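You operate a simulated robot arm through the tools that you are given. There is no shell and no other tool.

You are at the controls of a simulated robot arm. One attempt, no reset.

TASK
Brush the lint off the shirt on the pad, cover it with the big brown mat and switch on.
Fine: the wooden brush goes back where it lay; set the flat press to 200 C. What is to be rubbed or washed off counts as gone when no trace of it is left.
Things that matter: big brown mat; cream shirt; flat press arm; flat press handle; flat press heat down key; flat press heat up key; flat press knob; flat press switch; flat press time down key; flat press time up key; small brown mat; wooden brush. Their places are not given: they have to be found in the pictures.

Only the result counts: the job must be done as asked and must still hold three seconds after the hand-in. Knocking over, shifting, dropping, spilling or breaking anything else fails it. Lids that push on must go on centred and level and be pressed home; caps that screw on are set level and turned clockwise until they are tight. Flat cloth is picked up by pressing the open fingertips on it (5 to 10 N) and closing them slowly along it; thin cloth reads only 2 to 8 mm in the jaws.

THE ROBOT
A 7-joint arm with a three-finger gripper, fixed in place. Base frame: the origin is at the foot of the arm, x ahead of it, y to its left, z up. Readings come in mm, degrees, newtons and seconds.
Its first joint turns from -166.0 to 166.0 degrees. Payload 2.69 kg.
The TCP is the grasp point between the finger pads, 30 mm short of the fingertips. In the tool frame z runs along the fingers and y along their closing line. The gripper opens to 128 mm. The gripper's body begins 117 mm behind the TCP.
Orientation is that of the tool frame in the base frame, as a unit quaternion [x, y, z, w]. With the fingers straight down and closing along the base's y, the tool's x points along the base's -x, its y along +y and its z along -z.

THE INTERFACE
- The arm moves only by the tool send_rows. Its argument "plan" is a list of rows, each a list of 7 numbers: the turn, a rotation vector about the tool's x, y, z in degrees, then the shift along the tool's x, y, z in m, then the gripper command, from -1 (fully open) to 1 (shut), values between in proportion. In form: [[rx, ry, rz, dx, dy, dz, gripper], ...]. A call has 1 to 20 rows; each row is the pose to reach, as a shift and turn from the pose commanded when the call began, along the tool's axes at that moment. Each row takes 0.2 s and may step no farther than 50 mm and 8.6 degrees from the row before; otherwise, or with a gripper value out of range, the whole call is refused. A pose out of reach is approached as far as the arm can. The call stops where the force on the tool passes 40 N (or 10 N more than at its start, if that is more) or the arm is blocked; 0.2 s more then pass. Each finger halts on what it meets, pressing with about 40 N; the grip force reading is that of the motor and also rises with nothing between the fingers. The clock runs only during rows and for 0.2 s after the last one: add rows that repeat a pose to give the fingers time. It gives the time, the measured TCP pose, the force on the tool (base axes), the opening and the grip force at its end, in the units of the frame above (readings bear some noise), with the torque about the TCP (base axes, N m) and any sound that the robot's microphone picked up.
- Cameras (640 x 400 px; columns grow to the right, rows downward): "scene" is fixed at [220.4, -650.5, 1553.4]; the picture's right is [0.54, -0.84, 0.00], its down [-0.52, -0.33, -0.79] and it looks along [0.67, 0.42, -0.61] (base axes); focal length 361 px, centre (320, 200). "wrist" rides on the gripper at [58, 54, -131] in the tool frame; the picture's right is [-0.68, 0.74, 0.00], its down [-0.62, -0.57, -0.55] and it looks along [-0.40, -0.37, 0.84] (tool axes); focal length 234 px, centre (320, 200).
- grab_frame(camera): a new picture of that camera. The clock stands still meanwhile.
- slide_trunk(by): slides the trunk up (or, below 0, down) by that many mm; the arm rides with it, the base frame stays. It gives what a move gives, with no picture.
- locate(camera, pixels): for up to 12 pixels [column, row] of the newest picture of that camera ("zoom" is the newest enlarged one), the place [x, y, z] in the base frame of the surface seen there, good to about 3 mm. The clock stands still meanwhile.
- inspect(camera, box): a new picture of the part [left, top, right, bottom] of that camera's present view, enlarged. The clock stands still meanwhile.
- finish_job(): hands the job in; it is judged then, once.

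Unless the task says otherwise, let go and move clear before handing in.

The tools are called as a command line: name --pt "numbers of a row" for each row, then --argument value for the rest, lists and objects as JSON in quotes. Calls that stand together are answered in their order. send_rows: Moves the arm, as the interface text tells. Its arguments: {"type":"object","properties":{"plan":{"type":"array"}},"required":["plan"]} The other tools are called the same way: slide_trunk (by) slides the trunk up or down; grab_frame (camera) takes a picture; locate (camera, pixels) gives the place of the surface under pixels of a picture; inspect (camera, box) takes an enlarged picture of a part of a camera's view; finish_job () hands the job in.

At the start:

```text
t: 0.0
tcp_pos: [740.0, 47.5, 1095.6]
tcp_rot: [0.0, 1.0, 0.0, 0.0]
wrist_force: [0.9, 0.8, -0.2]
wrist_torque: [-0.01, 0.05, 0.04]
width: 127.9
gripper_force: 0.1
trunk travel left (down, up): [-150.0, 200.0]
```

scene: 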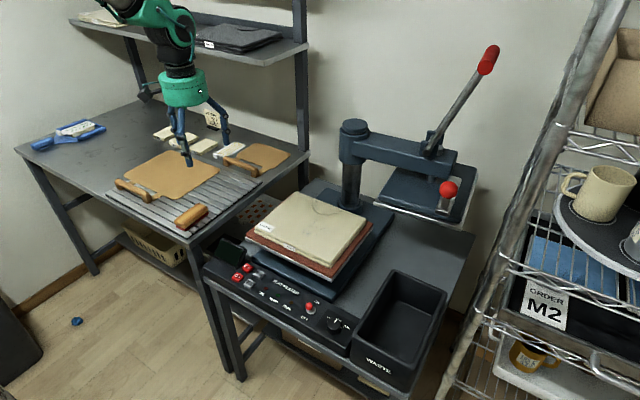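
wrist: 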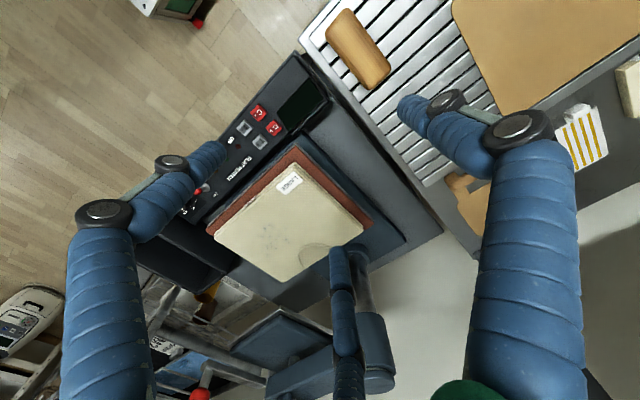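

The scene shows the press with the cream shirt on its pad (around 310,228), the brush (about 190,216), the big brown mat (172,175) and the small one (255,158). I'll look closer at each before moving.

inspect --camera "scene" --box '[200, 170, 440, 350]'

inspect --camera "scene" --box '[100, 100, 310, 240]'

inspect --camera "scene" --box '[320, 30, 520, 230]'

inspect --camera "wrist" --box '[160, 60, 440, 300]'

```text
2.22 times, centred on (320, 260) of scene
```

zoom: 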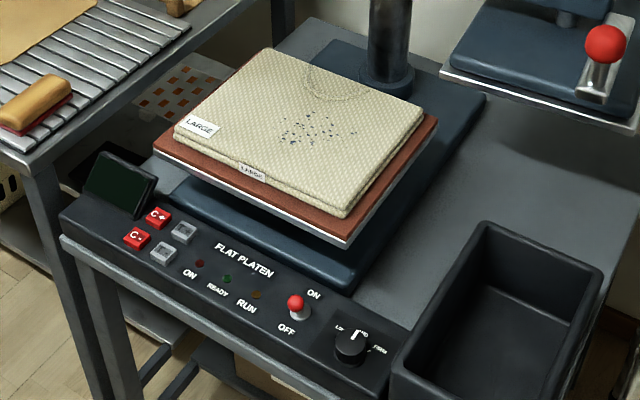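

```text
2.86 times, centred on (205, 170) of scene
```

zoom: 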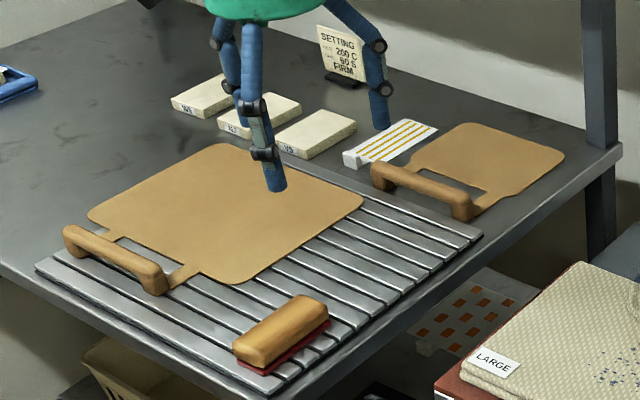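

```text
2.00 times, centred on (420, 130) of scene
```

zoom: 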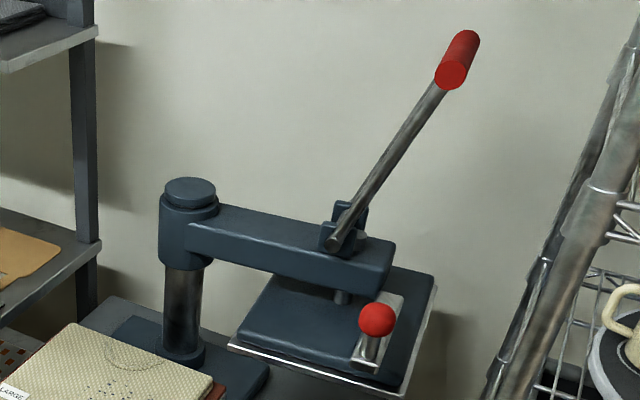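

```text
1.67 times, centred on (300, 180) of wrist
```

zoom: 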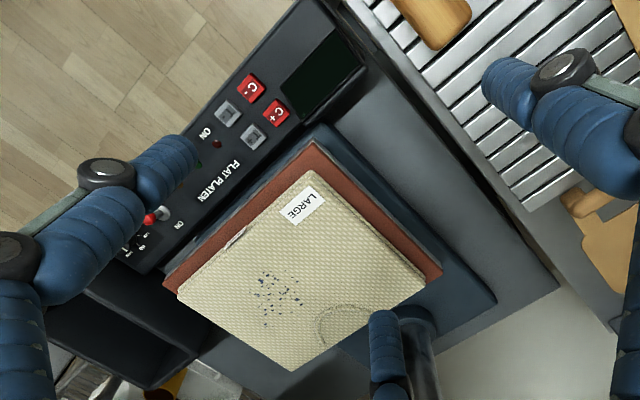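

The shirt has dark lint specks near zoom (310,128), and a card on the table reads something like "SETTING 200 C". I'll zoom in on the card, the display panel, and locate key points.

inspect --camera "scene" --box '[195, 95, 235, 125]'

inspect --camera "scene" --box '[215, 225, 295, 275]'

inspect --camera "scene" --box '[285, 265, 365, 320]'

inspect --camera "scene" --box '[270, 190, 370, 250]'

```text
13.33 times, centred on (215, 110) of scene
```

zoom: 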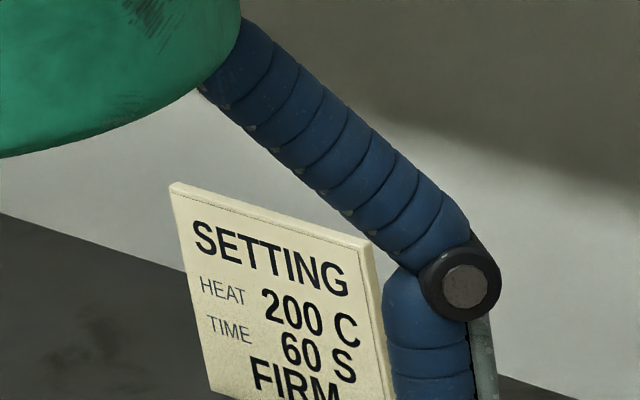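

```text
8.00 times, centred on (255, 250) of scene
```

zoom: 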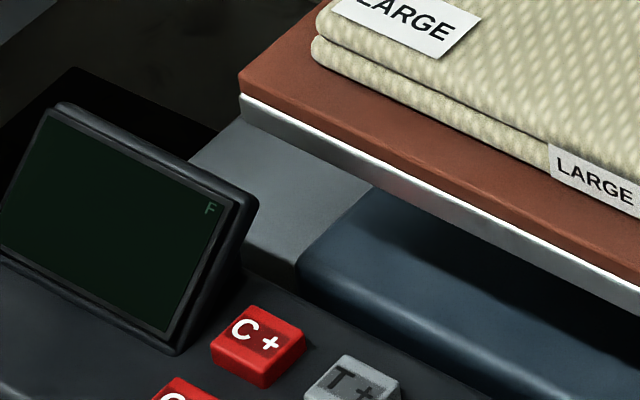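

```text
7.27 times, centred on (325, 292) of scene
```

zoom: 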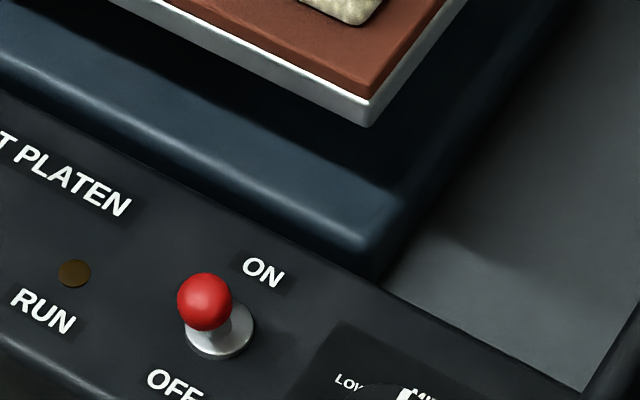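

```text
6.40 times, centred on (320, 220) of scene
```

zoom: 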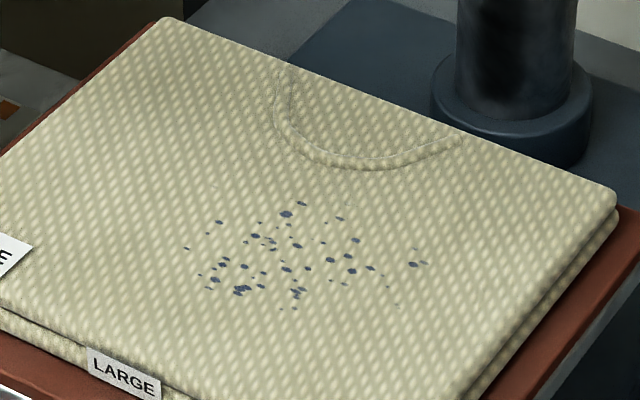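

The display is dark except a small "F" in the corner, the toggle leans toward OFF, and lint lies in the middle of the shirt. I'll locate the main points on the scene picture.

grab_frame --camera "scene"

locate --camera "scene" --pixels '[[299, 190], [367, 219], [330, 250], [266, 220], [296, 219], [335, 212], [310, 229], [253, 270], [245, 278], [310, 308], [332, 326], [237, 268]]'

locate --camera "scene" --pixels '[[177, 222], [207, 212], [200, 207], [186, 217], [192, 215], [172, 150], [219, 168], [180, 196], [131, 171], [124, 181], [156, 196], [140, 188]]'

```text
taken
```

scene: 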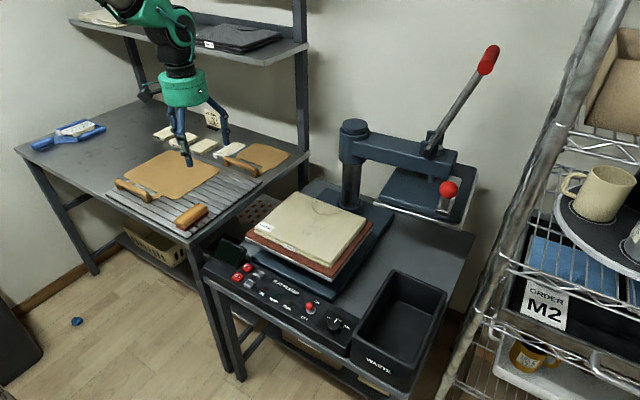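

```text
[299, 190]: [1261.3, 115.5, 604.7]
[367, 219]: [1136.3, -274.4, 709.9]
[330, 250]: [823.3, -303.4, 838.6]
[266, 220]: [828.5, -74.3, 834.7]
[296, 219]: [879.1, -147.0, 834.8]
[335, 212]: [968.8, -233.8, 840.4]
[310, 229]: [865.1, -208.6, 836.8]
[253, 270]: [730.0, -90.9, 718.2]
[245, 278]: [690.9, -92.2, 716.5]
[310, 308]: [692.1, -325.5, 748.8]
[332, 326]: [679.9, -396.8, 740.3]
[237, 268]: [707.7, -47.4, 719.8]
```

```text
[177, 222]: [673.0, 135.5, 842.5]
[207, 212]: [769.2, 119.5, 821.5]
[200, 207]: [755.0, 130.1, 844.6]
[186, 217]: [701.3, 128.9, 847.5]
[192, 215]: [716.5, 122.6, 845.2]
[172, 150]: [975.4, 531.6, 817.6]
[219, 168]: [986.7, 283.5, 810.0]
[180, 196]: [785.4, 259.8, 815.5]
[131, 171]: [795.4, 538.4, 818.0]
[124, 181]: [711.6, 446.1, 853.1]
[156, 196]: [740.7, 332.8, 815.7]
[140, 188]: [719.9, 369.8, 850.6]
```

Rough places are found: shirt top at z≈836 and brush top at z≈846. I'll refine with zoomed views and locates for shirt corners, lint extent, brush and mat.

inspect --camera "scene" --box '[240, 180, 400, 280]'

locate --camera "zoom" --pixels '[[70, 185], [245, 55], [495, 160], [355, 330], [195, 260], [255, 190], [300, 150], [360, 185], [385, 205], [300, 215], [250, 210], [330, 200]]'

locate --camera "zoom" --pixels '[[30, 200], [360, 365], [525, 175], [60, 300], [450, 50], [330, 380], [370, 300], [160, 120], [400, 110], [480, 230], [20, 220], [500, 200]]'

```text
4.00 times, centred on (320, 230) of scene
```

zoom: 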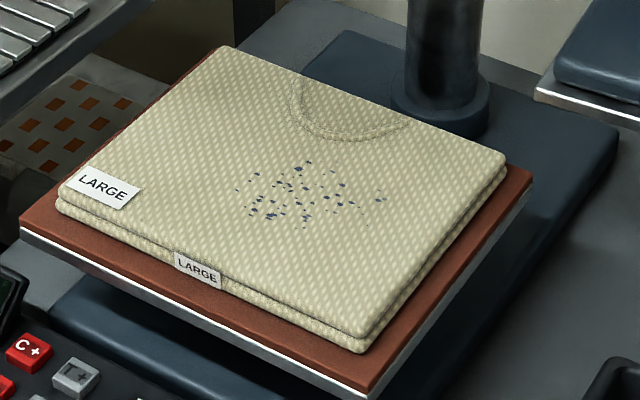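

```text
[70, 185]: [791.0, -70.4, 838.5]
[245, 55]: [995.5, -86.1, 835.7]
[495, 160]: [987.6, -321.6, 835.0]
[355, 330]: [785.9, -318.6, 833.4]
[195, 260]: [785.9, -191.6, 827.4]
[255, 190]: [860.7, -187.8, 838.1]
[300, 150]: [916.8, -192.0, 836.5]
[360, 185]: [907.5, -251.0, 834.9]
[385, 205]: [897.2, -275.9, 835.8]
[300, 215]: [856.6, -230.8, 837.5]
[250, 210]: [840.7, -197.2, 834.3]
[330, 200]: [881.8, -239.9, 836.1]
```

```text
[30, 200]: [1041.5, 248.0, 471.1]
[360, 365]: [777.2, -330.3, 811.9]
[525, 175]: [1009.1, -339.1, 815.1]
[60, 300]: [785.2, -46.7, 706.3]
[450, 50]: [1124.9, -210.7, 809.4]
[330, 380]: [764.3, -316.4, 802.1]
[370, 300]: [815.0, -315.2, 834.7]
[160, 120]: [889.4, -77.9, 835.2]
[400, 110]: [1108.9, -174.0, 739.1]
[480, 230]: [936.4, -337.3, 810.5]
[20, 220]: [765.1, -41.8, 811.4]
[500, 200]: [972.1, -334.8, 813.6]
```

Shirt spans roughly x 784–1000, y −325…−62 with top z≈836, and lint covers about x 835–920, y −180…−280. The brush lies along x near (717,127). I'll hover over it for a close wrist view.

send_rows --pt "0 0 0 0.006 0.02 0.025 -1" --pt "0 0 0 0.012 0.04 0.05 -1" --pt "0 0 0 0.018 0.06 0.075 -1" --pt "0 0 0 0.023 0.0795 0.095 -1" --pt "0 0 0 0.023 0.0795 0.095 -1"

grab_frame --camera "wrist"

```text
t: 1.2
tcp_pos: [717.0, 124.7, 999.7]
tcp_rot: [0.0, 1.0, 0.001, 0.0]
wrist_force: [0.4, 0.0, -0.3]
wrist_torque: [-0.04, 0.02, -0.04]
width: 127.9
gripper_force: 0.1
trunk travel left (down, up): [-150.0, 200.0]
```

```text
taken
```

wrist: 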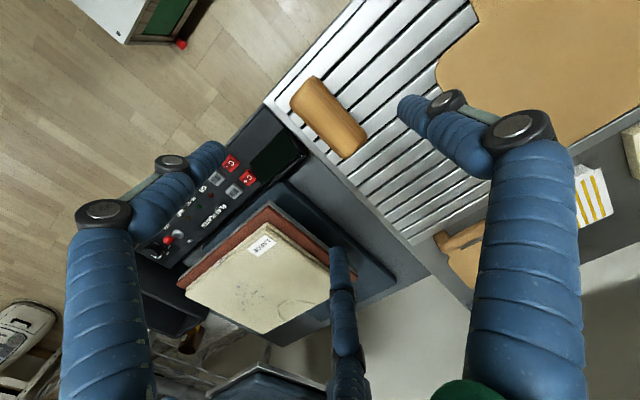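

The brush shows at (290–368, 75–157) in the wrist picture; I'll zoom in and locate its edges and the rack beside it.

inspect --camera "wrist" --box '[270, 60, 398, 180]'

locate --camera "wrist" --pixels '[[293, 99], [312, 80], [363, 136], [345, 154], [303, 90], [353, 145], [328, 117], [319, 126], [337, 108], [375, 130], [315, 65], [390, 110]]'

```text
3.33 times, centred on (334, 120) of wrist
```

zoom: 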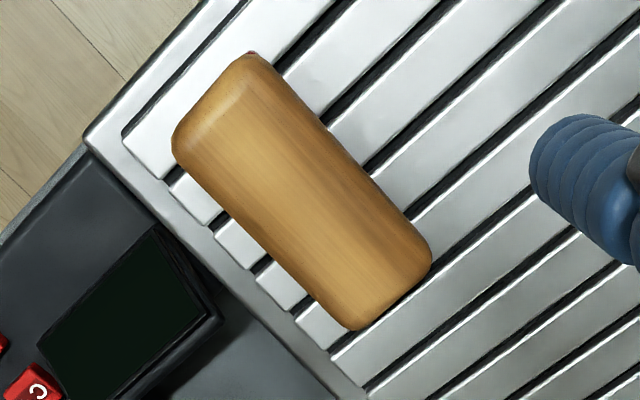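

```text
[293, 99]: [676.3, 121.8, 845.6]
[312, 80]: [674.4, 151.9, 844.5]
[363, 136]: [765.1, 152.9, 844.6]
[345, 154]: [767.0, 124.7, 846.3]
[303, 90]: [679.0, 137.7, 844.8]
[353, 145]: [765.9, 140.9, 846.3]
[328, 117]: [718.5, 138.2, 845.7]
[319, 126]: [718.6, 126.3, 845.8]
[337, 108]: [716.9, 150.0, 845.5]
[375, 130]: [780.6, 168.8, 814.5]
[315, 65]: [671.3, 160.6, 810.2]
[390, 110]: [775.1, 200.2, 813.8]
```

The brush is centred at about (720,138), 96 × 40 mm, top z≈846 on the rack at z≈814, long axis along x. I'll descend straddling it with the fingers open along y, tips about 7 mm above the rack.

send_rows --pt "0 0 0 -0.003 0.0133 0.03 -1" --pt "0 0 0 -0.003 0.0133 0.07 -1" --pt "0 0 0 -0.003 0.0133 0.11 -1" --pt "0 0 0 -0.003 0.0133 0.135 -1" --pt "0 0 0 -0.003 0.0133 0.1485 -1" --pt "0 0 0 -0.003 0.0133 0.1485 -1"

grab_frame --camera "wrist"

```text
t: 2.6
tcp_pos: [720.5, 139.8, 852.6]
tcp_rot: [0.0, 1.0, 0.0, 0.001]
wrist_force: [0.3, -0.4, -0.6]
wrist_torque: [-0.04, 0.03, 0.02]
width: 128.2
gripper_force: 0.1
trunk travel left (down, up): [-150.0, 200.0]
```

```text
taken
```

wrist: 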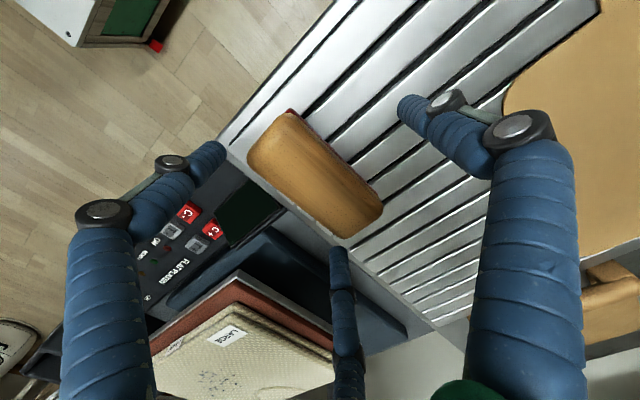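

The wrist view suggests three finger-like shapes (tips near (210,155), (405,108), (340,250)), which is odd for a two-finger gripper; I'll check how they sit around the brush from the scene camera before closing.

inspect --camera "scene" --box '[120, 80, 280, 240]'

```text
2.50 times, centred on (200, 160) of scene
```

zoom: 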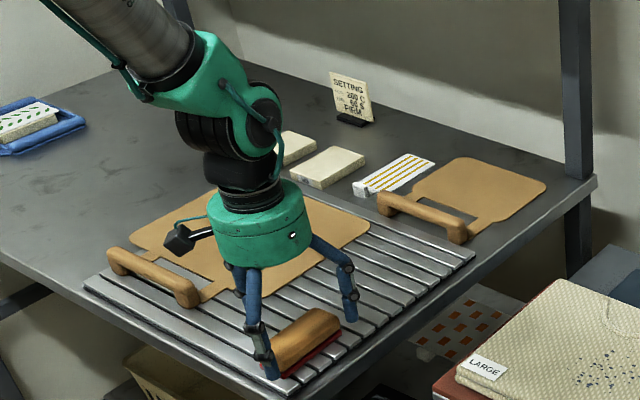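

The visible finger tips clear the brush on all sides, so I'll close gradually and watch the opening and grip force.

send_rows --pt "0 0 0 0 0 0 -0.5" --pt "0 0 0 0 0 0 0.0" --pt "0 0 0 0 0 0 0.2" --pt "0 0 0 0 0 0 0.3" --pt "0 0 0 0 0 0 0.3"

grab_frame --camera "wrist"

```text
t: 3.8
tcp_pos: [720.3, 139.3, 853.8]
tcp_rot: [0.0, 1.0, 0.0, 0.0]
wrist_force: [1.3, 0.7, 1.8]
wrist_torque: [0.1, -0.03, -0.06]
width: 57.1
gripper_force: 39.5
trunk travel left (down, up): [-150.0, 200.0]
```

```text
taken
```

wrist: 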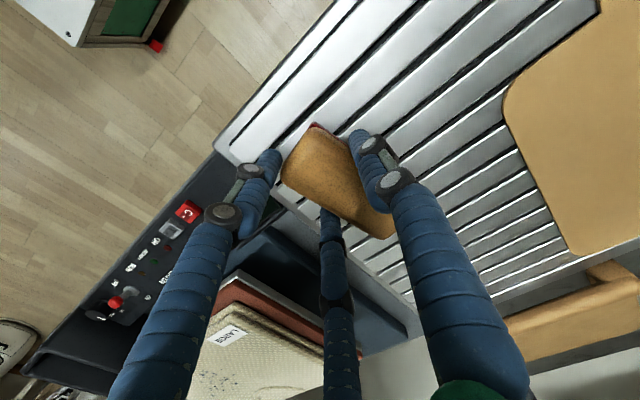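

The grip reads 57 mm at 39.5 N; the brush looks slightly moved. I'll inspect closely from both cameras.

inspect --camera "wrist" --box '[200, 80, 460, 260]'

inspect --camera "scene" --box '[150, 160, 246, 240]'

```text
2.22 times, centred on (330, 170) of wrist
```

zoom: 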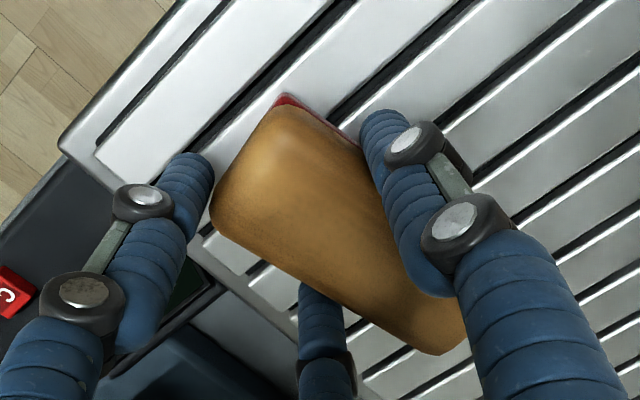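

```text
5.00 times, centred on (198, 200) of scene
```

zoom: 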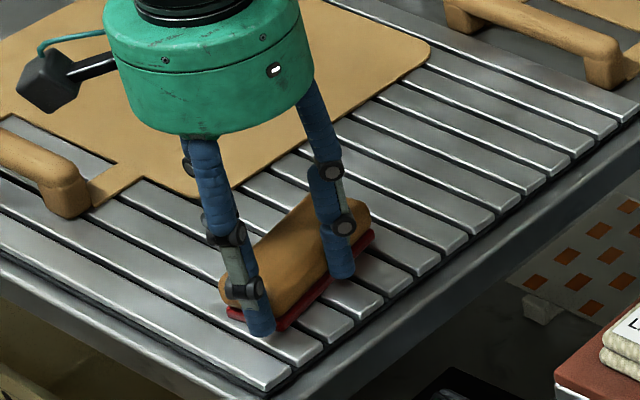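

The fingers hold the brush with its red base just visible; I'll locate the brush's edges again to see whether it moved.

grab_frame --camera "wrist"

locate --camera "wrist" --pixels '[[285, 170], [315, 133], [318, 165], [340, 185], [365, 210], [383, 225], [375, 235], [355, 222], [320, 193], [315, 125], [290, 187], [345, 150]]'

inspect --camera "scene" --box '[150, 160, 246, 240]'

locate --camera "zoom" --pixels '[[225, 290], [355, 205], [290, 250], [300, 310], [370, 240], [235, 315], [285, 325]]'

```text
taken
```

wrist: 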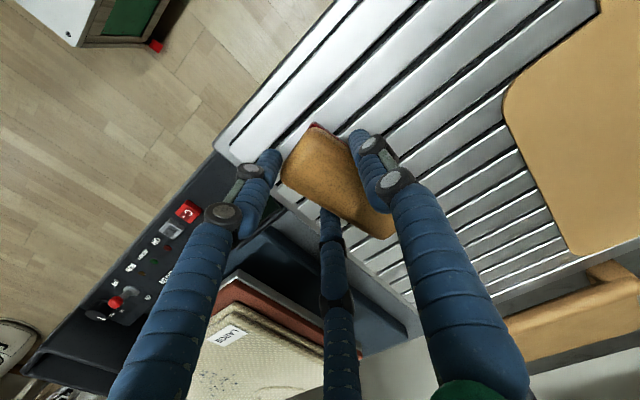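

```text
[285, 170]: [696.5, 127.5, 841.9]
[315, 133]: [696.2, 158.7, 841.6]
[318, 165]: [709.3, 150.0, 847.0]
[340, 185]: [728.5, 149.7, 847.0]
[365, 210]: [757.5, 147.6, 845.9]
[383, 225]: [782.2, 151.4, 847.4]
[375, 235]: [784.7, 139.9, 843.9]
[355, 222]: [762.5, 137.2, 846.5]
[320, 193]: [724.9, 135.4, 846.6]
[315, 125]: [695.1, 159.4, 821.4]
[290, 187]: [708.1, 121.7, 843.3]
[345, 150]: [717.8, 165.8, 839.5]
```

```text
5.00 times, centred on (198, 200) of scene
```

zoom: 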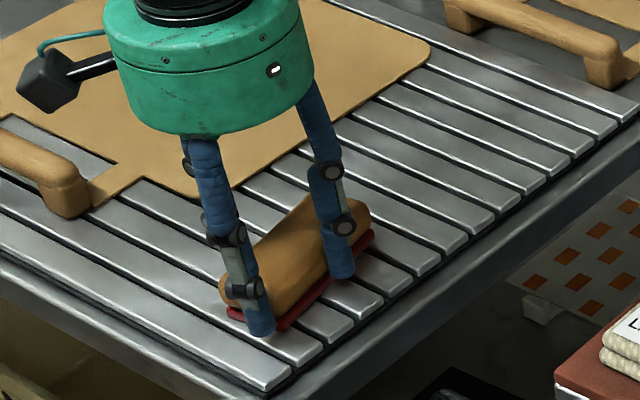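

```text
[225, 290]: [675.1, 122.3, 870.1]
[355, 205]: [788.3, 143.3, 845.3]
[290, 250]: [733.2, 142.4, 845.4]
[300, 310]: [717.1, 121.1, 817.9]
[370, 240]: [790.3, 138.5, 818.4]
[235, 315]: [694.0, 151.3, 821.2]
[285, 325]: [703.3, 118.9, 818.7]
```

The brush shifted about +20 mm in x: the gripper is really three-jawed (one finger at tool +y, two at −y spread in x), and one finger caught the brush's end. I'll open, rise and measure the brush again, then regrip with pre-narrowed fingers so both paired fingers bear on its long side.

send_rows --pt "0 0 0 0 0 0 -0.3" --pt "0 0 0 0 0 0 -1" --pt "0 0 0 0 0 0 -1" --pt "0 0 0 0 0 -0.04 -1" --pt "0 0 0 0 0 -0.08 -1" --pt "0 0 0 0 0 -0.12 -1" --pt "0 0 0 0 0 -0.147 -1" --pt "0 0 0 0 0 -0.147 -1"

inspect --camera "wrist" --box '[270, 60, 398, 180]'

grab_frame --camera "wrist"

```text
t: 5.6
tcp_pos: [718.3, 139.4, 999.2]
tcp_rot: [0.001, 1.0, 0.0, -0.001]
wrist_force: [0.2, 0.4, -0.1]
wrist_torque: [0.03, -0.01, 0.0]
width: 128.2
gripper_force: 0.0
trunk travel left (down, up): [-150.0, 200.0]
```

```text
3.33 times, centred on (334, 120) of wrist
```

zoom: 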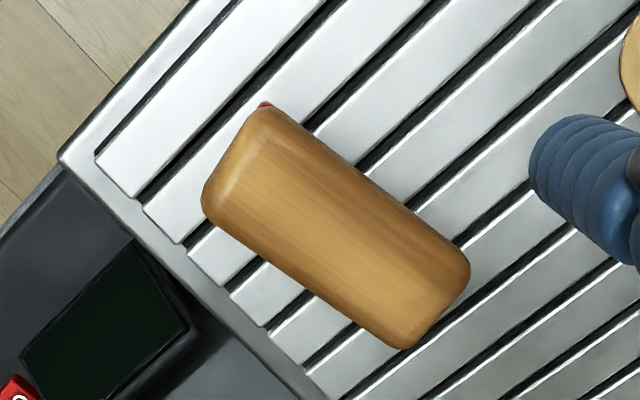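

```text
taken
```

wrist: 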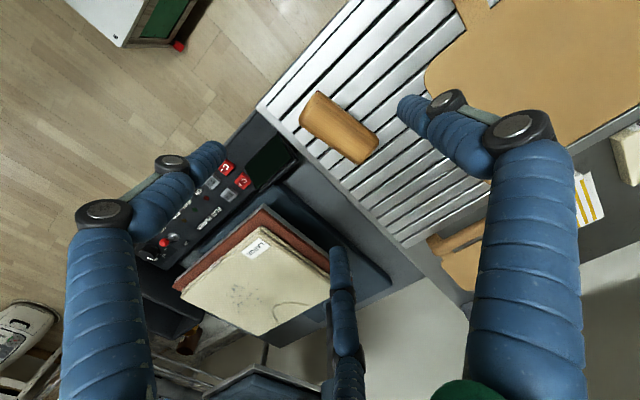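

The brush has also yawed slightly in the rack. I'll measure its corners precisely.

locate --camera "wrist" --pixels '[[303, 112], [316, 97], [370, 137], [356, 155], [337, 125], [321, 128], [345, 145], [333, 107], [358, 124], [308, 104], [365, 146], [300, 116]]'

inspect --camera "scene" --box '[160, 185, 240, 235]'

locate --camera "zoom" --pixels '[[195, 280], [370, 130], [250, 250], [320, 180], [270, 300], [390, 190], [240, 320], [400, 170]]'

```text
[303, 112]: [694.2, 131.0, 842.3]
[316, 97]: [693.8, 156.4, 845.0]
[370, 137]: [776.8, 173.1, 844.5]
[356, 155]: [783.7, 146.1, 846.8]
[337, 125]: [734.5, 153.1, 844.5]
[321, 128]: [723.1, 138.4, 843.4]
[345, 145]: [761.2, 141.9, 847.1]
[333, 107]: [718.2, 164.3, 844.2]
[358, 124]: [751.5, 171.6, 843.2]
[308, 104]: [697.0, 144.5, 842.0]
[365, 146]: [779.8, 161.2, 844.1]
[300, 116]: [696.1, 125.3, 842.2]
```

```text
8.00 times, centred on (200, 210) of scene
```

zoom: 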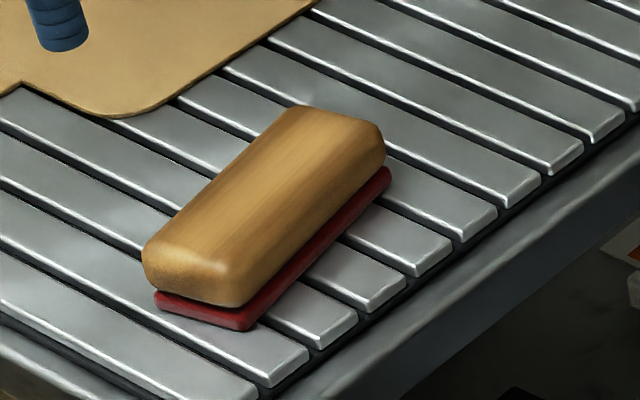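

```text
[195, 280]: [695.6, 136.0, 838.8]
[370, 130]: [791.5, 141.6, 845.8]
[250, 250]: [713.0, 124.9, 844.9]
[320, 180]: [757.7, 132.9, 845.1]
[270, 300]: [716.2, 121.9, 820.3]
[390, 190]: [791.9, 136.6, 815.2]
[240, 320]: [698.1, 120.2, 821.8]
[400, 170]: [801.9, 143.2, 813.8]
```

The brush centre is now about (740,150), yawed about +11.5°. I'll yaw the tool to match, offset it ~11 mm toward the paired fingers, and pre-narrow to 92 mm at a safe height to check alignment.

send_rows --pt "0 0 -4 -0.008 0 0.03 -0.6" --pt "0 0 -8 -0.016 0 0.06 -0.44" --pt "0 0 -11.5 -0.0239 -0.0002 0.09 -0.44" --pt "0 0 -11.5 -0.0239 -0.0002 0.1 -0.44" --pt "0 0 -11.5 -0.0239 -0.0002 0.1 -0.44"

grab_frame --camera "wrist"

inspect --camera "scene" --box '[150, 150, 250, 240]'

```text
t: 6.8
tcp_pos: [744.2, 140.3, 900.3]
tcp_rot: [-0.1, 0.995, 0.0, 0.0]
wrist_force: [-0.2, 0.1, 0.0]
wrist_torque: [0.01, -0.03, 0.02]
width: 92.3
gripper_force: 0.2
trunk travel left (down, up): [-150.0, 200.0]
```

```text
taken
```

wrist: 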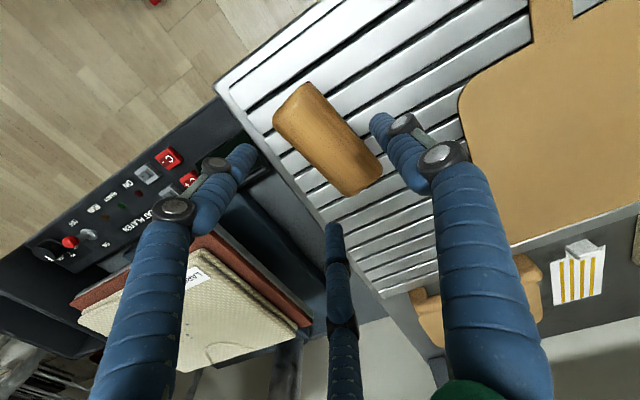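

```text
4.44 times, centred on (200, 195) of scene
```

zoom: 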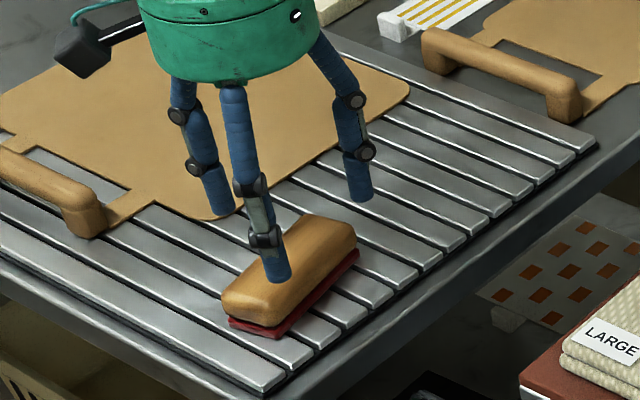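

The three tips (245,150), (333,228), (378,120) straddle the brush well: the pair will land on the long side, well inside its ends. I'll descend 48 mm and close.

send_rows --pt "0 0 0 0.002 0 0.02 -0.44" --pt "0 0 0 0.002 0 0.038 -0.44" --pt "0 0 0 0.002 0 0.048 -0.44" --pt "0 0 0 0.002 0 0.048 -0.44" --pt "0 0 0 0.002 0 0.048 -0.2" --pt "0 0 0 0.002 0 0.048 0.0" --pt "0 0 0 0.002 0 0.048 0.15" --pt "0 0 0 0.002 0 0.048 0.3" --pt "0 0 0 0.002 0 0.048 0.3"

inspect --camera "wrist" --box '[200, 80, 460, 260]'

inspect --camera "scene" --box '[150, 150, 250, 240]'

```text
t: 8.8
tcp_pos: [742.3, 137.9, 851.4]
tcp_rot: [-0.1, 0.995, 0.0, 0.0]
wrist_force: [-0.4, 1.8, 1.3]
wrist_torque: [0.15, 0.07, 0.03]
width: 64.6
gripper_force: 39.8
trunk travel left (down, up): [-150.0, 200.0]
```

```text
2.22 times, centred on (330, 170) of wrist
```

zoom: 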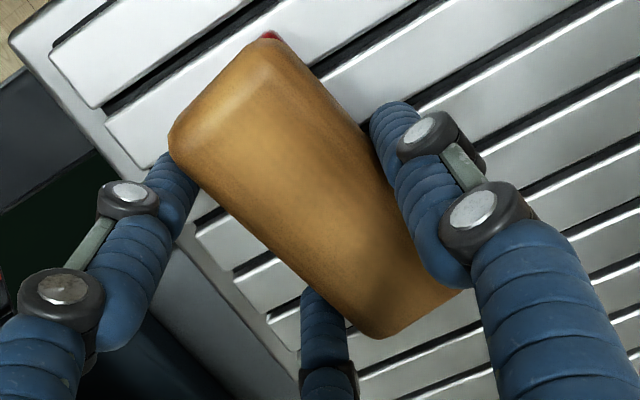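

```text
4.44 times, centred on (200, 195) of scene
```

zoom: 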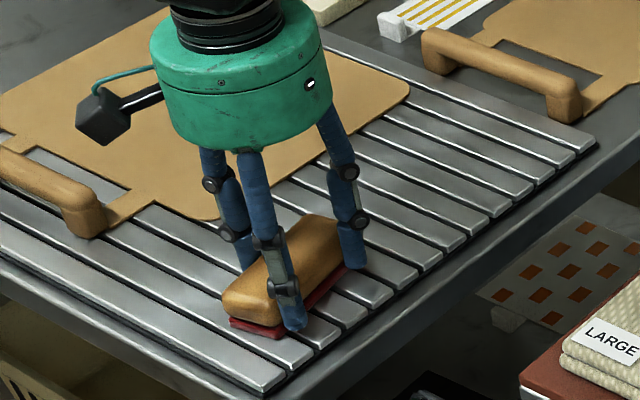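

Now it's a proper grip (64.6 mm, 39.8 N) with the pair on one long side and the single finger on the other. I'll measure the brush in the grip, then lift straight up a bit.

grab_frame --camera "wrist"

locate --camera "wrist" --pixels '[[264, 140], [303, 102], [315, 170], [335, 150], [300, 150], [355, 225], [375, 220], [390, 210], [350, 180], [280, 122], [290, 168], [370, 228]]'

send_rows --pt "0 0 0 0 0 -0.01 0.4" --pt "0 0 0 0 0 -0.03 0.4" --pt "0 0 0 0 0 -0.06 0.4" --pt "0 0 0 0 0 -0.09 0.4" --pt "0 0 0 0 0 -0.09 0.4"

grab_frame --camera "wrist"

inspect --camera "scene" --box '[150, 120, 270, 220]'

```text
taken
```

wrist: 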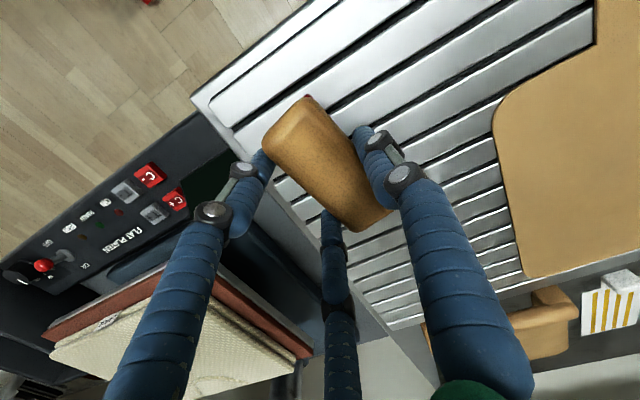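

```text
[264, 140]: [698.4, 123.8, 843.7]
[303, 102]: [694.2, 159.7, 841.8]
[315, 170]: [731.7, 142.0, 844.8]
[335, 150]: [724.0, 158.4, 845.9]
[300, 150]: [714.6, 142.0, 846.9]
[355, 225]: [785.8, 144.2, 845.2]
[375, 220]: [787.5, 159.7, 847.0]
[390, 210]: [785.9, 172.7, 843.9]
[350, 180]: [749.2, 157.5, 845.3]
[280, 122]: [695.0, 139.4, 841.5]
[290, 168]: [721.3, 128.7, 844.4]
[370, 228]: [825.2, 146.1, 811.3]
```

```text
t: 10.0
tcp_pos: [740.9, 138.7, 941.6]
tcp_rot: [-0.1, 0.995, 0.001, 0.0]
wrist_force: [-0.6, 0.6, -0.6]
wrist_torque: [0.01, -0.03, -0.01]
width: 64.4
gripper_force: 39.7
trunk travel left (down, up): [-150.0, 200.0]
```

```text
taken
```

wrist: 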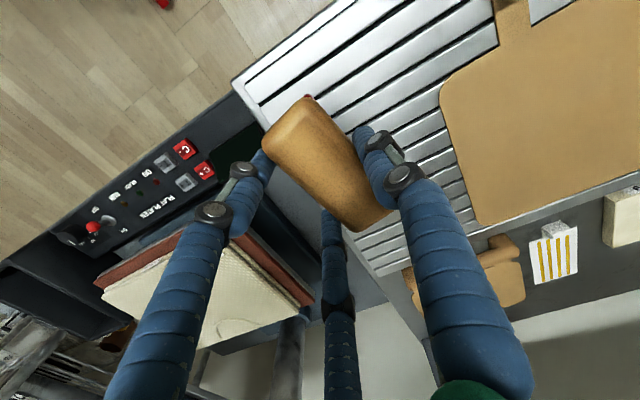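

```text
4.00 times, centred on (210, 170) of scene
```

zoom: 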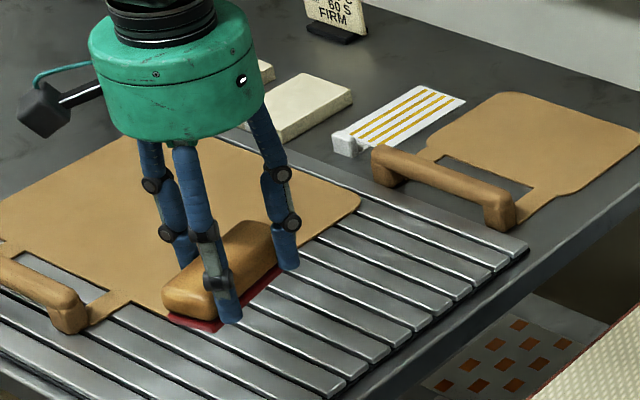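

The brush is firmly held (centre about 12 mm along tool +y, bristles ≈37 mm below the TCP). Before crossing to the press, I'll locate the press arm and platen for clearance.

grab_frame --camera "scene"

locate --camera "scene" --pixels '[[354, 125], [352, 190], [380, 200], [395, 170], [447, 190], [430, 155], [340, 160], [455, 160], [487, 60], [240, 245], [225, 250], [463, 210]]'

```text
taken
```

scene: 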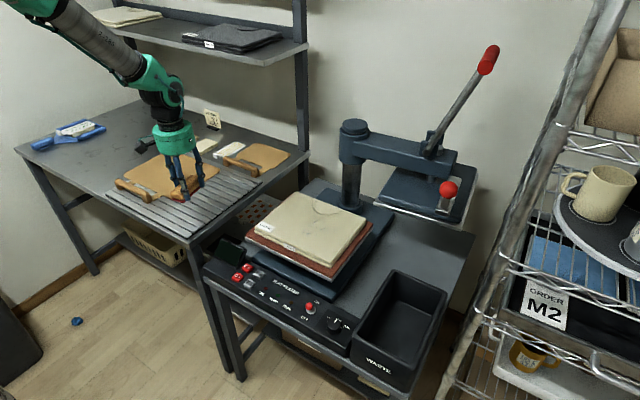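

```text
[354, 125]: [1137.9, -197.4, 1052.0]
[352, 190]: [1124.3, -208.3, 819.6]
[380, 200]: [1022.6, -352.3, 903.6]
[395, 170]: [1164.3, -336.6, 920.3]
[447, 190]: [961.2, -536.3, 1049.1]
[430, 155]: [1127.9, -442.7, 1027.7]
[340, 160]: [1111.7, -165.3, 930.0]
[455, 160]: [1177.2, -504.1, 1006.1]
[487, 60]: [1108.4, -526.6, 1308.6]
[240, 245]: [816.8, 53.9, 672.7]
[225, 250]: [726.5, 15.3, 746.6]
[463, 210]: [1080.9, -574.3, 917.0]
```

The upper platen's nearest corner is at about (1022,−352,904), clear of my strokes. I'll carry the brush over to the shirt at z≈941, turning back to zero yaw.

send_rows --pt "0 0 1 -0.006 -0.025 -0.005 0.4" --pt "0 0 2 -0.013 -0.055 -0.005 0.4" --pt "0 0 3.5 -0.021 -0.085 -0.005 0.4" --pt "0 0 5 -0.03 -0.12 -0.005 0.4" --pt "0 0 6.5 -0.04 -0.155 -0.005 0.4" --pt "0 0 8 -0.05 -0.19 -0.005 0.4" --pt "0 0 9.5 -0.06 -0.225 -0.005 0.4" --pt "0 0 10.5 -0.068 -0.26 -0.005 0.4" --pt "0 0 11.5 -0.075 -0.288 -0.005 0.4" --pt "0 0 11.5 -0.0783 -0.3054 0 0.4" --pt "0 0 11.5 -0.0783 -0.3054 0 0.4"

grab_frame --camera "wrist"

inspect --camera "scene" --box '[220, 120, 420, 280]'

```text
t: 12.4
tcp_pos: [877.9, -144.1, 941.5]
tcp_rot: [-0.001, 1.0, -0.001, 0.0]
wrist_force: [0.1, -0.5, -0.4]
wrist_torque: [0.0, 0.02, -0.01]
width: 64.4
gripper_force: 39.6
trunk travel left (down, up): [-150.0, 200.0]
```

```text
taken
```

wrist: 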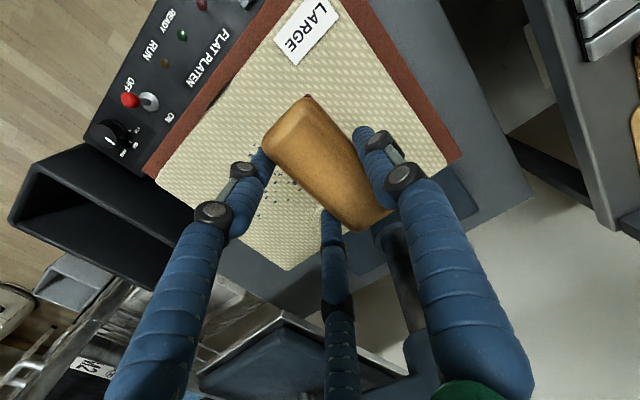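

```text
2.50 times, centred on (320, 200) of scene
```

zoom: 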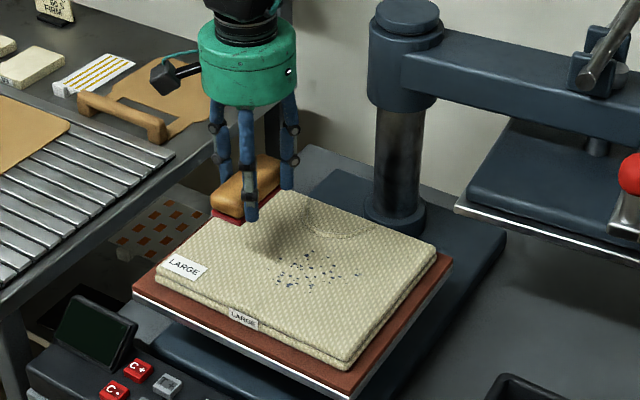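

The brush hovers over the clean part of the shirt near its −y… +y side; I'll locate the lint extent precisely with a zoom.

inspect --camera "scene" --box '[280, 200, 360, 250]'

locate --camera "zoom" --pixels '[[155, 235], [190, 285], [280, 310], [300, 295], [415, 300], [455, 250], [440, 230], [350, 200], [300, 180], [280, 170], [195, 200], [165, 270]]'

```text
8.00 times, centred on (320, 225) of scene
```

zoom: 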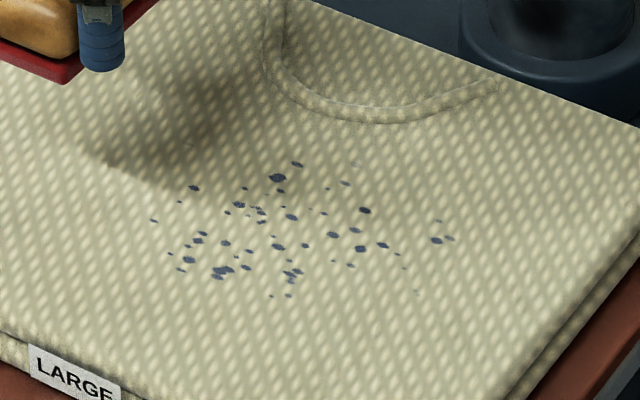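

```text
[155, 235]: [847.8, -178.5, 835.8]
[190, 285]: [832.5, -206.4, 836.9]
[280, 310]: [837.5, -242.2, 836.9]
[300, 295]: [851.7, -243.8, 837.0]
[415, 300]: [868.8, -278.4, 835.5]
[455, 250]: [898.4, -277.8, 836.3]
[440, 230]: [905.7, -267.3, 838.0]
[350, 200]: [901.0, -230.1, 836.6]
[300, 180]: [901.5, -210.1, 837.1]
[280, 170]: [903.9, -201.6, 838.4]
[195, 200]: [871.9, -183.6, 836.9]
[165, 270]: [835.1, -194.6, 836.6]
```

Lint lies within x 832–910, y −175…−282, so a 96 mm brush centred at x≈872 covers it in one lane. I'll lower to just above the cloth, then feel for contact.

send_rows --pt "0 0 0 0.006 0 0.02 0.4" --pt "0 0 0 0.006 0 0.045 0.4" --pt "0 0 0 0.006 0 0.06 0.4" --pt "0 0 0 0.006 0 0.064 0.4" --pt "0 0 0 0.006 0 0.066 0.4" --pt "0 0 0 0.006 0 0.066 0.4"

```text
t: 13.8
tcp_pos: [873.6, -145.8, 876.2]
tcp_rot: [0.001, 1.0, 0.0, 0.0]
wrist_force: [0.0, -0.4, -1.0]
wrist_torque: [-0.01, -0.03, 0.03]
width: 64.6
gripper_force: 40.4
trunk travel left (down, up): [-150.0, 200.0]
```

No contact yet at z=876; I'll go down 1.5 mm at a time.

send_rows --pt "0 0 0 0 0 0.001 0.4" --pt "0 0 0 0 0 0.002 0.4" --pt "0 0 0 0 0 0.002 0.4"

send_rows --pt "0 0 0 0 0 0.001 0.4" --pt "0 0 0 0 0 0.0015 0.4" --pt "0 0 0 0 0 0.0015 0.4"

```text
t: 14.6
tcp_pos: [872.7, -144.5, 873.8]
tcp_rot: [-0.001, 1.0, 0.0, 0.0]
wrist_force: [0.5, 0.0, -0.3]
wrist_torque: [-0.02, 0.02, 0.01]
width: 64.4
gripper_force: 39.8
trunk travel left (down, up): [-150.0, 200.0]
```

```text
t: 15.4
tcp_pos: [872.5, -145.1, 874.0]
tcp_rot: [0.0, 1.0, 0.0, 0.001]
wrist_force: [-0.1, 2.2, 8.5]
wrist_torque: [0.36, 0.25, -0.05]
width: 64.3
gripper_force: 39.6
trunk travel left (down, up): [-150.0, 200.0]
```

Contact at 8.5 N. I'll ease off slightly and make a first stroke along −y over the lint.

send_rows --pt "0 0 0 0 -0.01 -0.0004 0.4" --pt "0 0 0 0 -0.025 -0.0004 0.4" --pt "0 0 0 0 -0.04 -0.0004 0.4" --pt "0 0 0 0 -0.055 -0.0004 0.4" --pt "0 0 0 0 -0.07 -0.0004 0.4" --pt "0 0 0 0 -0.085 -0.0004 0.4" --pt "0 0 0 0 -0.1 -0.0004 0.4"

inspect --camera "scene" --box '[240, 160, 400, 280]'

```text
t: 17.0
tcp_pos: [872.7, -245.8, 874.0]
tcp_rot: [0.0, 1.0, 0.0, 0.0]
wrist_force: [-0.5, -2.8, 4.4]
wrist_torque: [0.07, -0.02, -0.01]
width: 64.3
gripper_force: 39.4
trunk travel left (down, up): [-150.0, 200.0]
```

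```text
3.33 times, centred on (320, 220) of scene
```

zoom: 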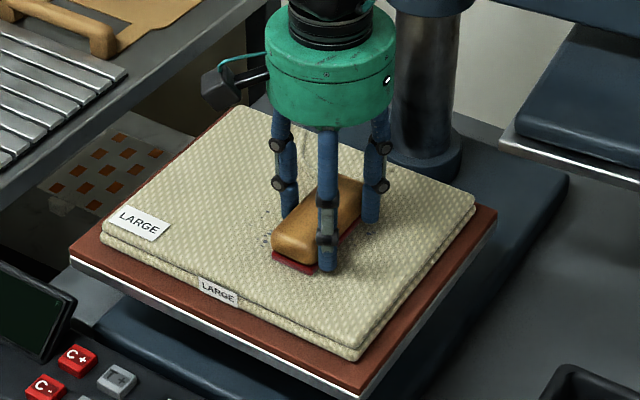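

The shirt hasn't moved and the lint already looks smaller behind the brush. I'll finish the stroke to y≈−315 and sweep back.

send_rows --pt "0 0 0 0 -0.015 -0.0002 0.4" --pt "0 0 0 0 -0.03 -0.0002 0.4" --pt "0 0 0 0 -0.045 -0.0002 0.4" --pt "0 0 0 0 -0.06 -0.0002 0.4" --pt "0 0 0 0 -0.065 -0.0002 0.4" --pt "0 0 0 0 -0.05 -0.0002 0.4" --pt "0 0 0 0 -0.03 -0.0002 0.4" --pt "0 0 0 0 -0.01 -0.0002 0.4" --pt "0 0 0 0 0.01 -0.0002 0.4" --pt "0 0 0 0 0.03 -0.0002 0.4" --pt "0 0 0 0 0.05 -0.0002 0.4" --pt "0 0 0 0 0.07 -0.0002 0.4" --pt "0 0 0 0 0.09 -0.0002 0.4" --pt "0 0 0 0 0.1 -0.0002 0.4"

inspect --camera "scene" --box '[270, 190, 370, 260]'

```text
t: 20.0
tcp_pos: [872.9, -145.0, 873.2]
tcp_rot: [0.0, 1.0, 0.0, 0.001]
wrist_force: [0.2, -2.7, 8.6]
wrist_torque: [0.09, 0.09, 0.1]
width: 64.6
gripper_force: 40.2
trunk travel left (down, up): [-150.0, 200.0]
```

```text
5.71 times, centred on (320, 225) of scene
```

zoom: 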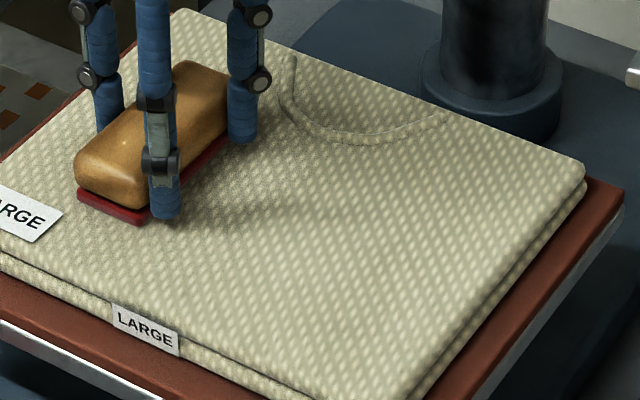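

The lint seems gone after two passes. For certainty I'll do one more out-and-back with small x offsets, then lift and look closely.

send_rows --pt "0 0 0 -0.006 0 -0.0002 0.4" --pt "0 0 0 -0.013 -0.01 -0.0002 0.4" --pt "0 0 0 -0.013 -0.03 -0.0002 0.4" --pt "0 0 0 -0.013 -0.05 -0.0002 0.4" --pt "0 0 0 -0.013 -0.07 0.0 0.4" --pt "0 0 0 -0.013 -0.09 0.0 0.4" --pt "0 0 0 -0.013 -0.11 0.0 0.4" --pt "0 0 0 -0.013 -0.13 0.0 0.4" --pt "0 0 0 -0.013 -0.15 0.0 0.4" --pt "0 0 0 -0.013 -0.165 0.0 0.4" --pt "0 0 0 0.0 -0.165 0.0 0.4" --pt "0 0 0 0.012 -0.16 0.0 0.4" --pt "0 0 0 0.012 -0.14 0.0 0.4" --pt "0 0 0 0.012 -0.12 0.0 0.4" --pt "0 0 0 0.012 -0.1 0.0 0.4" --pt "0 0 0 0.012 -0.08 0.0 0.4" --pt "0 0 0 0.012 -0.06 0.0 0.4" --pt "0 0 0 0.012 -0.04 -0.0002 0.4" --pt "0 0 0 0.012 -0.02 -0.0002 0.4" --pt "0 0 0 0.012 0.0 -0.0002 0.4"

send_rows --pt "0 0 0 -0.01 0.01 -0.01 0.4" --pt "0 0 0 -0.01 0.03 -0.04 0.4" --pt "0 0 0 -0.01 0.07 -0.07 0.4" --pt "0 0 0 -0.01 0.11 -0.07 0.4" --pt "0 0 0 -0.01 0.15 -0.07 0.4" --pt "0 0 0 -0.01 0.15 -0.07 0.4"

inspect --camera "scene" --box '[270, 190, 370, 260]'

inspect --camera "scene" --box '[240, 180, 320, 240]'

grab_frame --camera "wrist"

```text
t: 24.2
tcp_pos: [860.0, -143.0, 873.0]
tcp_rot: [0.0, 1.0, 0.0, 0.001]
wrist_force: [0.7, 4.7, 7.7]
wrist_torque: [0.2, -0.14, 0.03]
width: 64.5
gripper_force: 40.4
trunk travel left (down, up): [-150.0, 200.0]
```

```text
t: 25.6
tcp_pos: [871.3, 7.5, 942.9]
tcp_rot: [0.0, 1.0, 0.0, 0.0]
wrist_force: [0.5, 1.0, -0.3]
wrist_torque: [-0.08, 0.03, 0.0]
width: 64.4
gripper_force: 40.2
trunk travel left (down, up): [-150.0, 200.0]
```

```text
5.71 times, centred on (320, 225) of scene
```

zoom: 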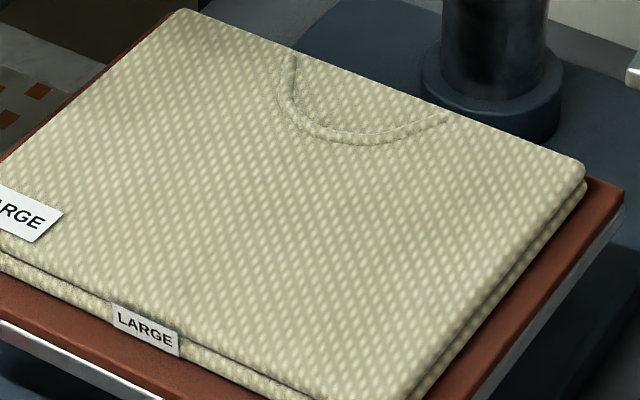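

```text
6.67 times, centred on (280, 210) of scene
```

zoom: 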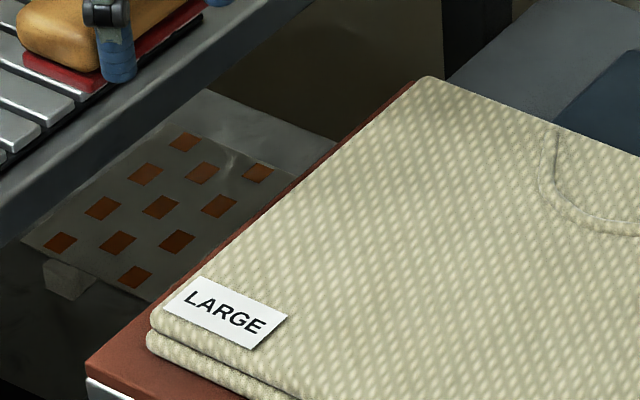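

```text
taken
```

wrist: 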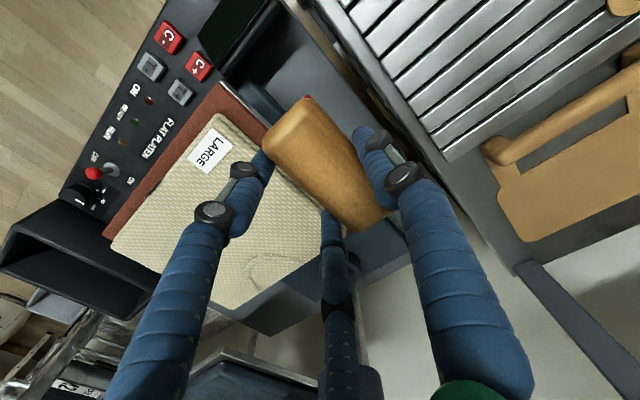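

The shirt looks clean and in place. I'll check closely in the wrist view too before taking the brush back.

inspect --camera "wrist" --box '[100, 100, 340, 340]'

inspect --camera "scene" --box '[240, 180, 400, 280]'

locate --camera "zoom" --pixels '[[70, 185], [225, 55], [495, 160], [355, 325]]'

```text
1.67 times, centred on (220, 220) of wrist
```

zoom: 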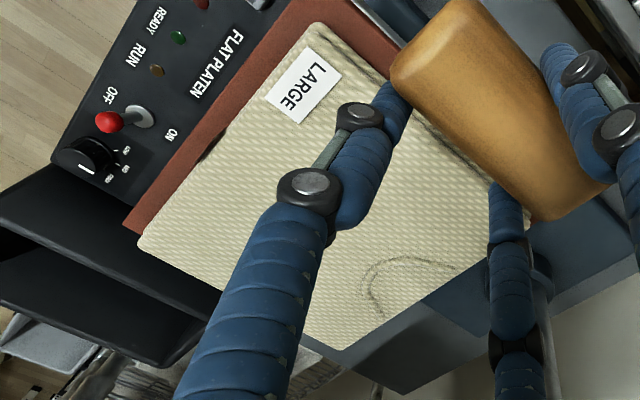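

```text
4.00 times, centred on (320, 230) of scene
```

zoom: 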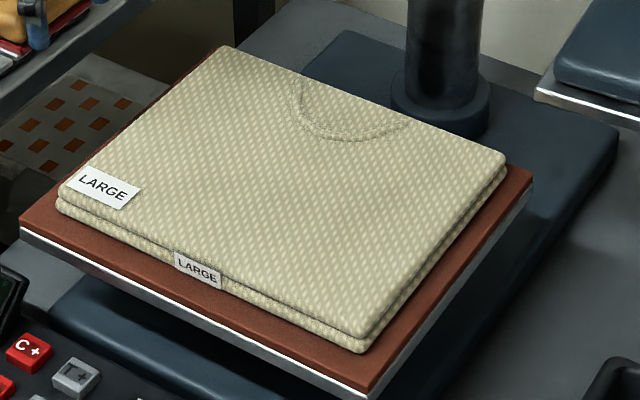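

```text
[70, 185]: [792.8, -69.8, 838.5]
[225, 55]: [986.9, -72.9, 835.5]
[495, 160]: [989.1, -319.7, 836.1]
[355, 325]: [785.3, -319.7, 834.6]
```

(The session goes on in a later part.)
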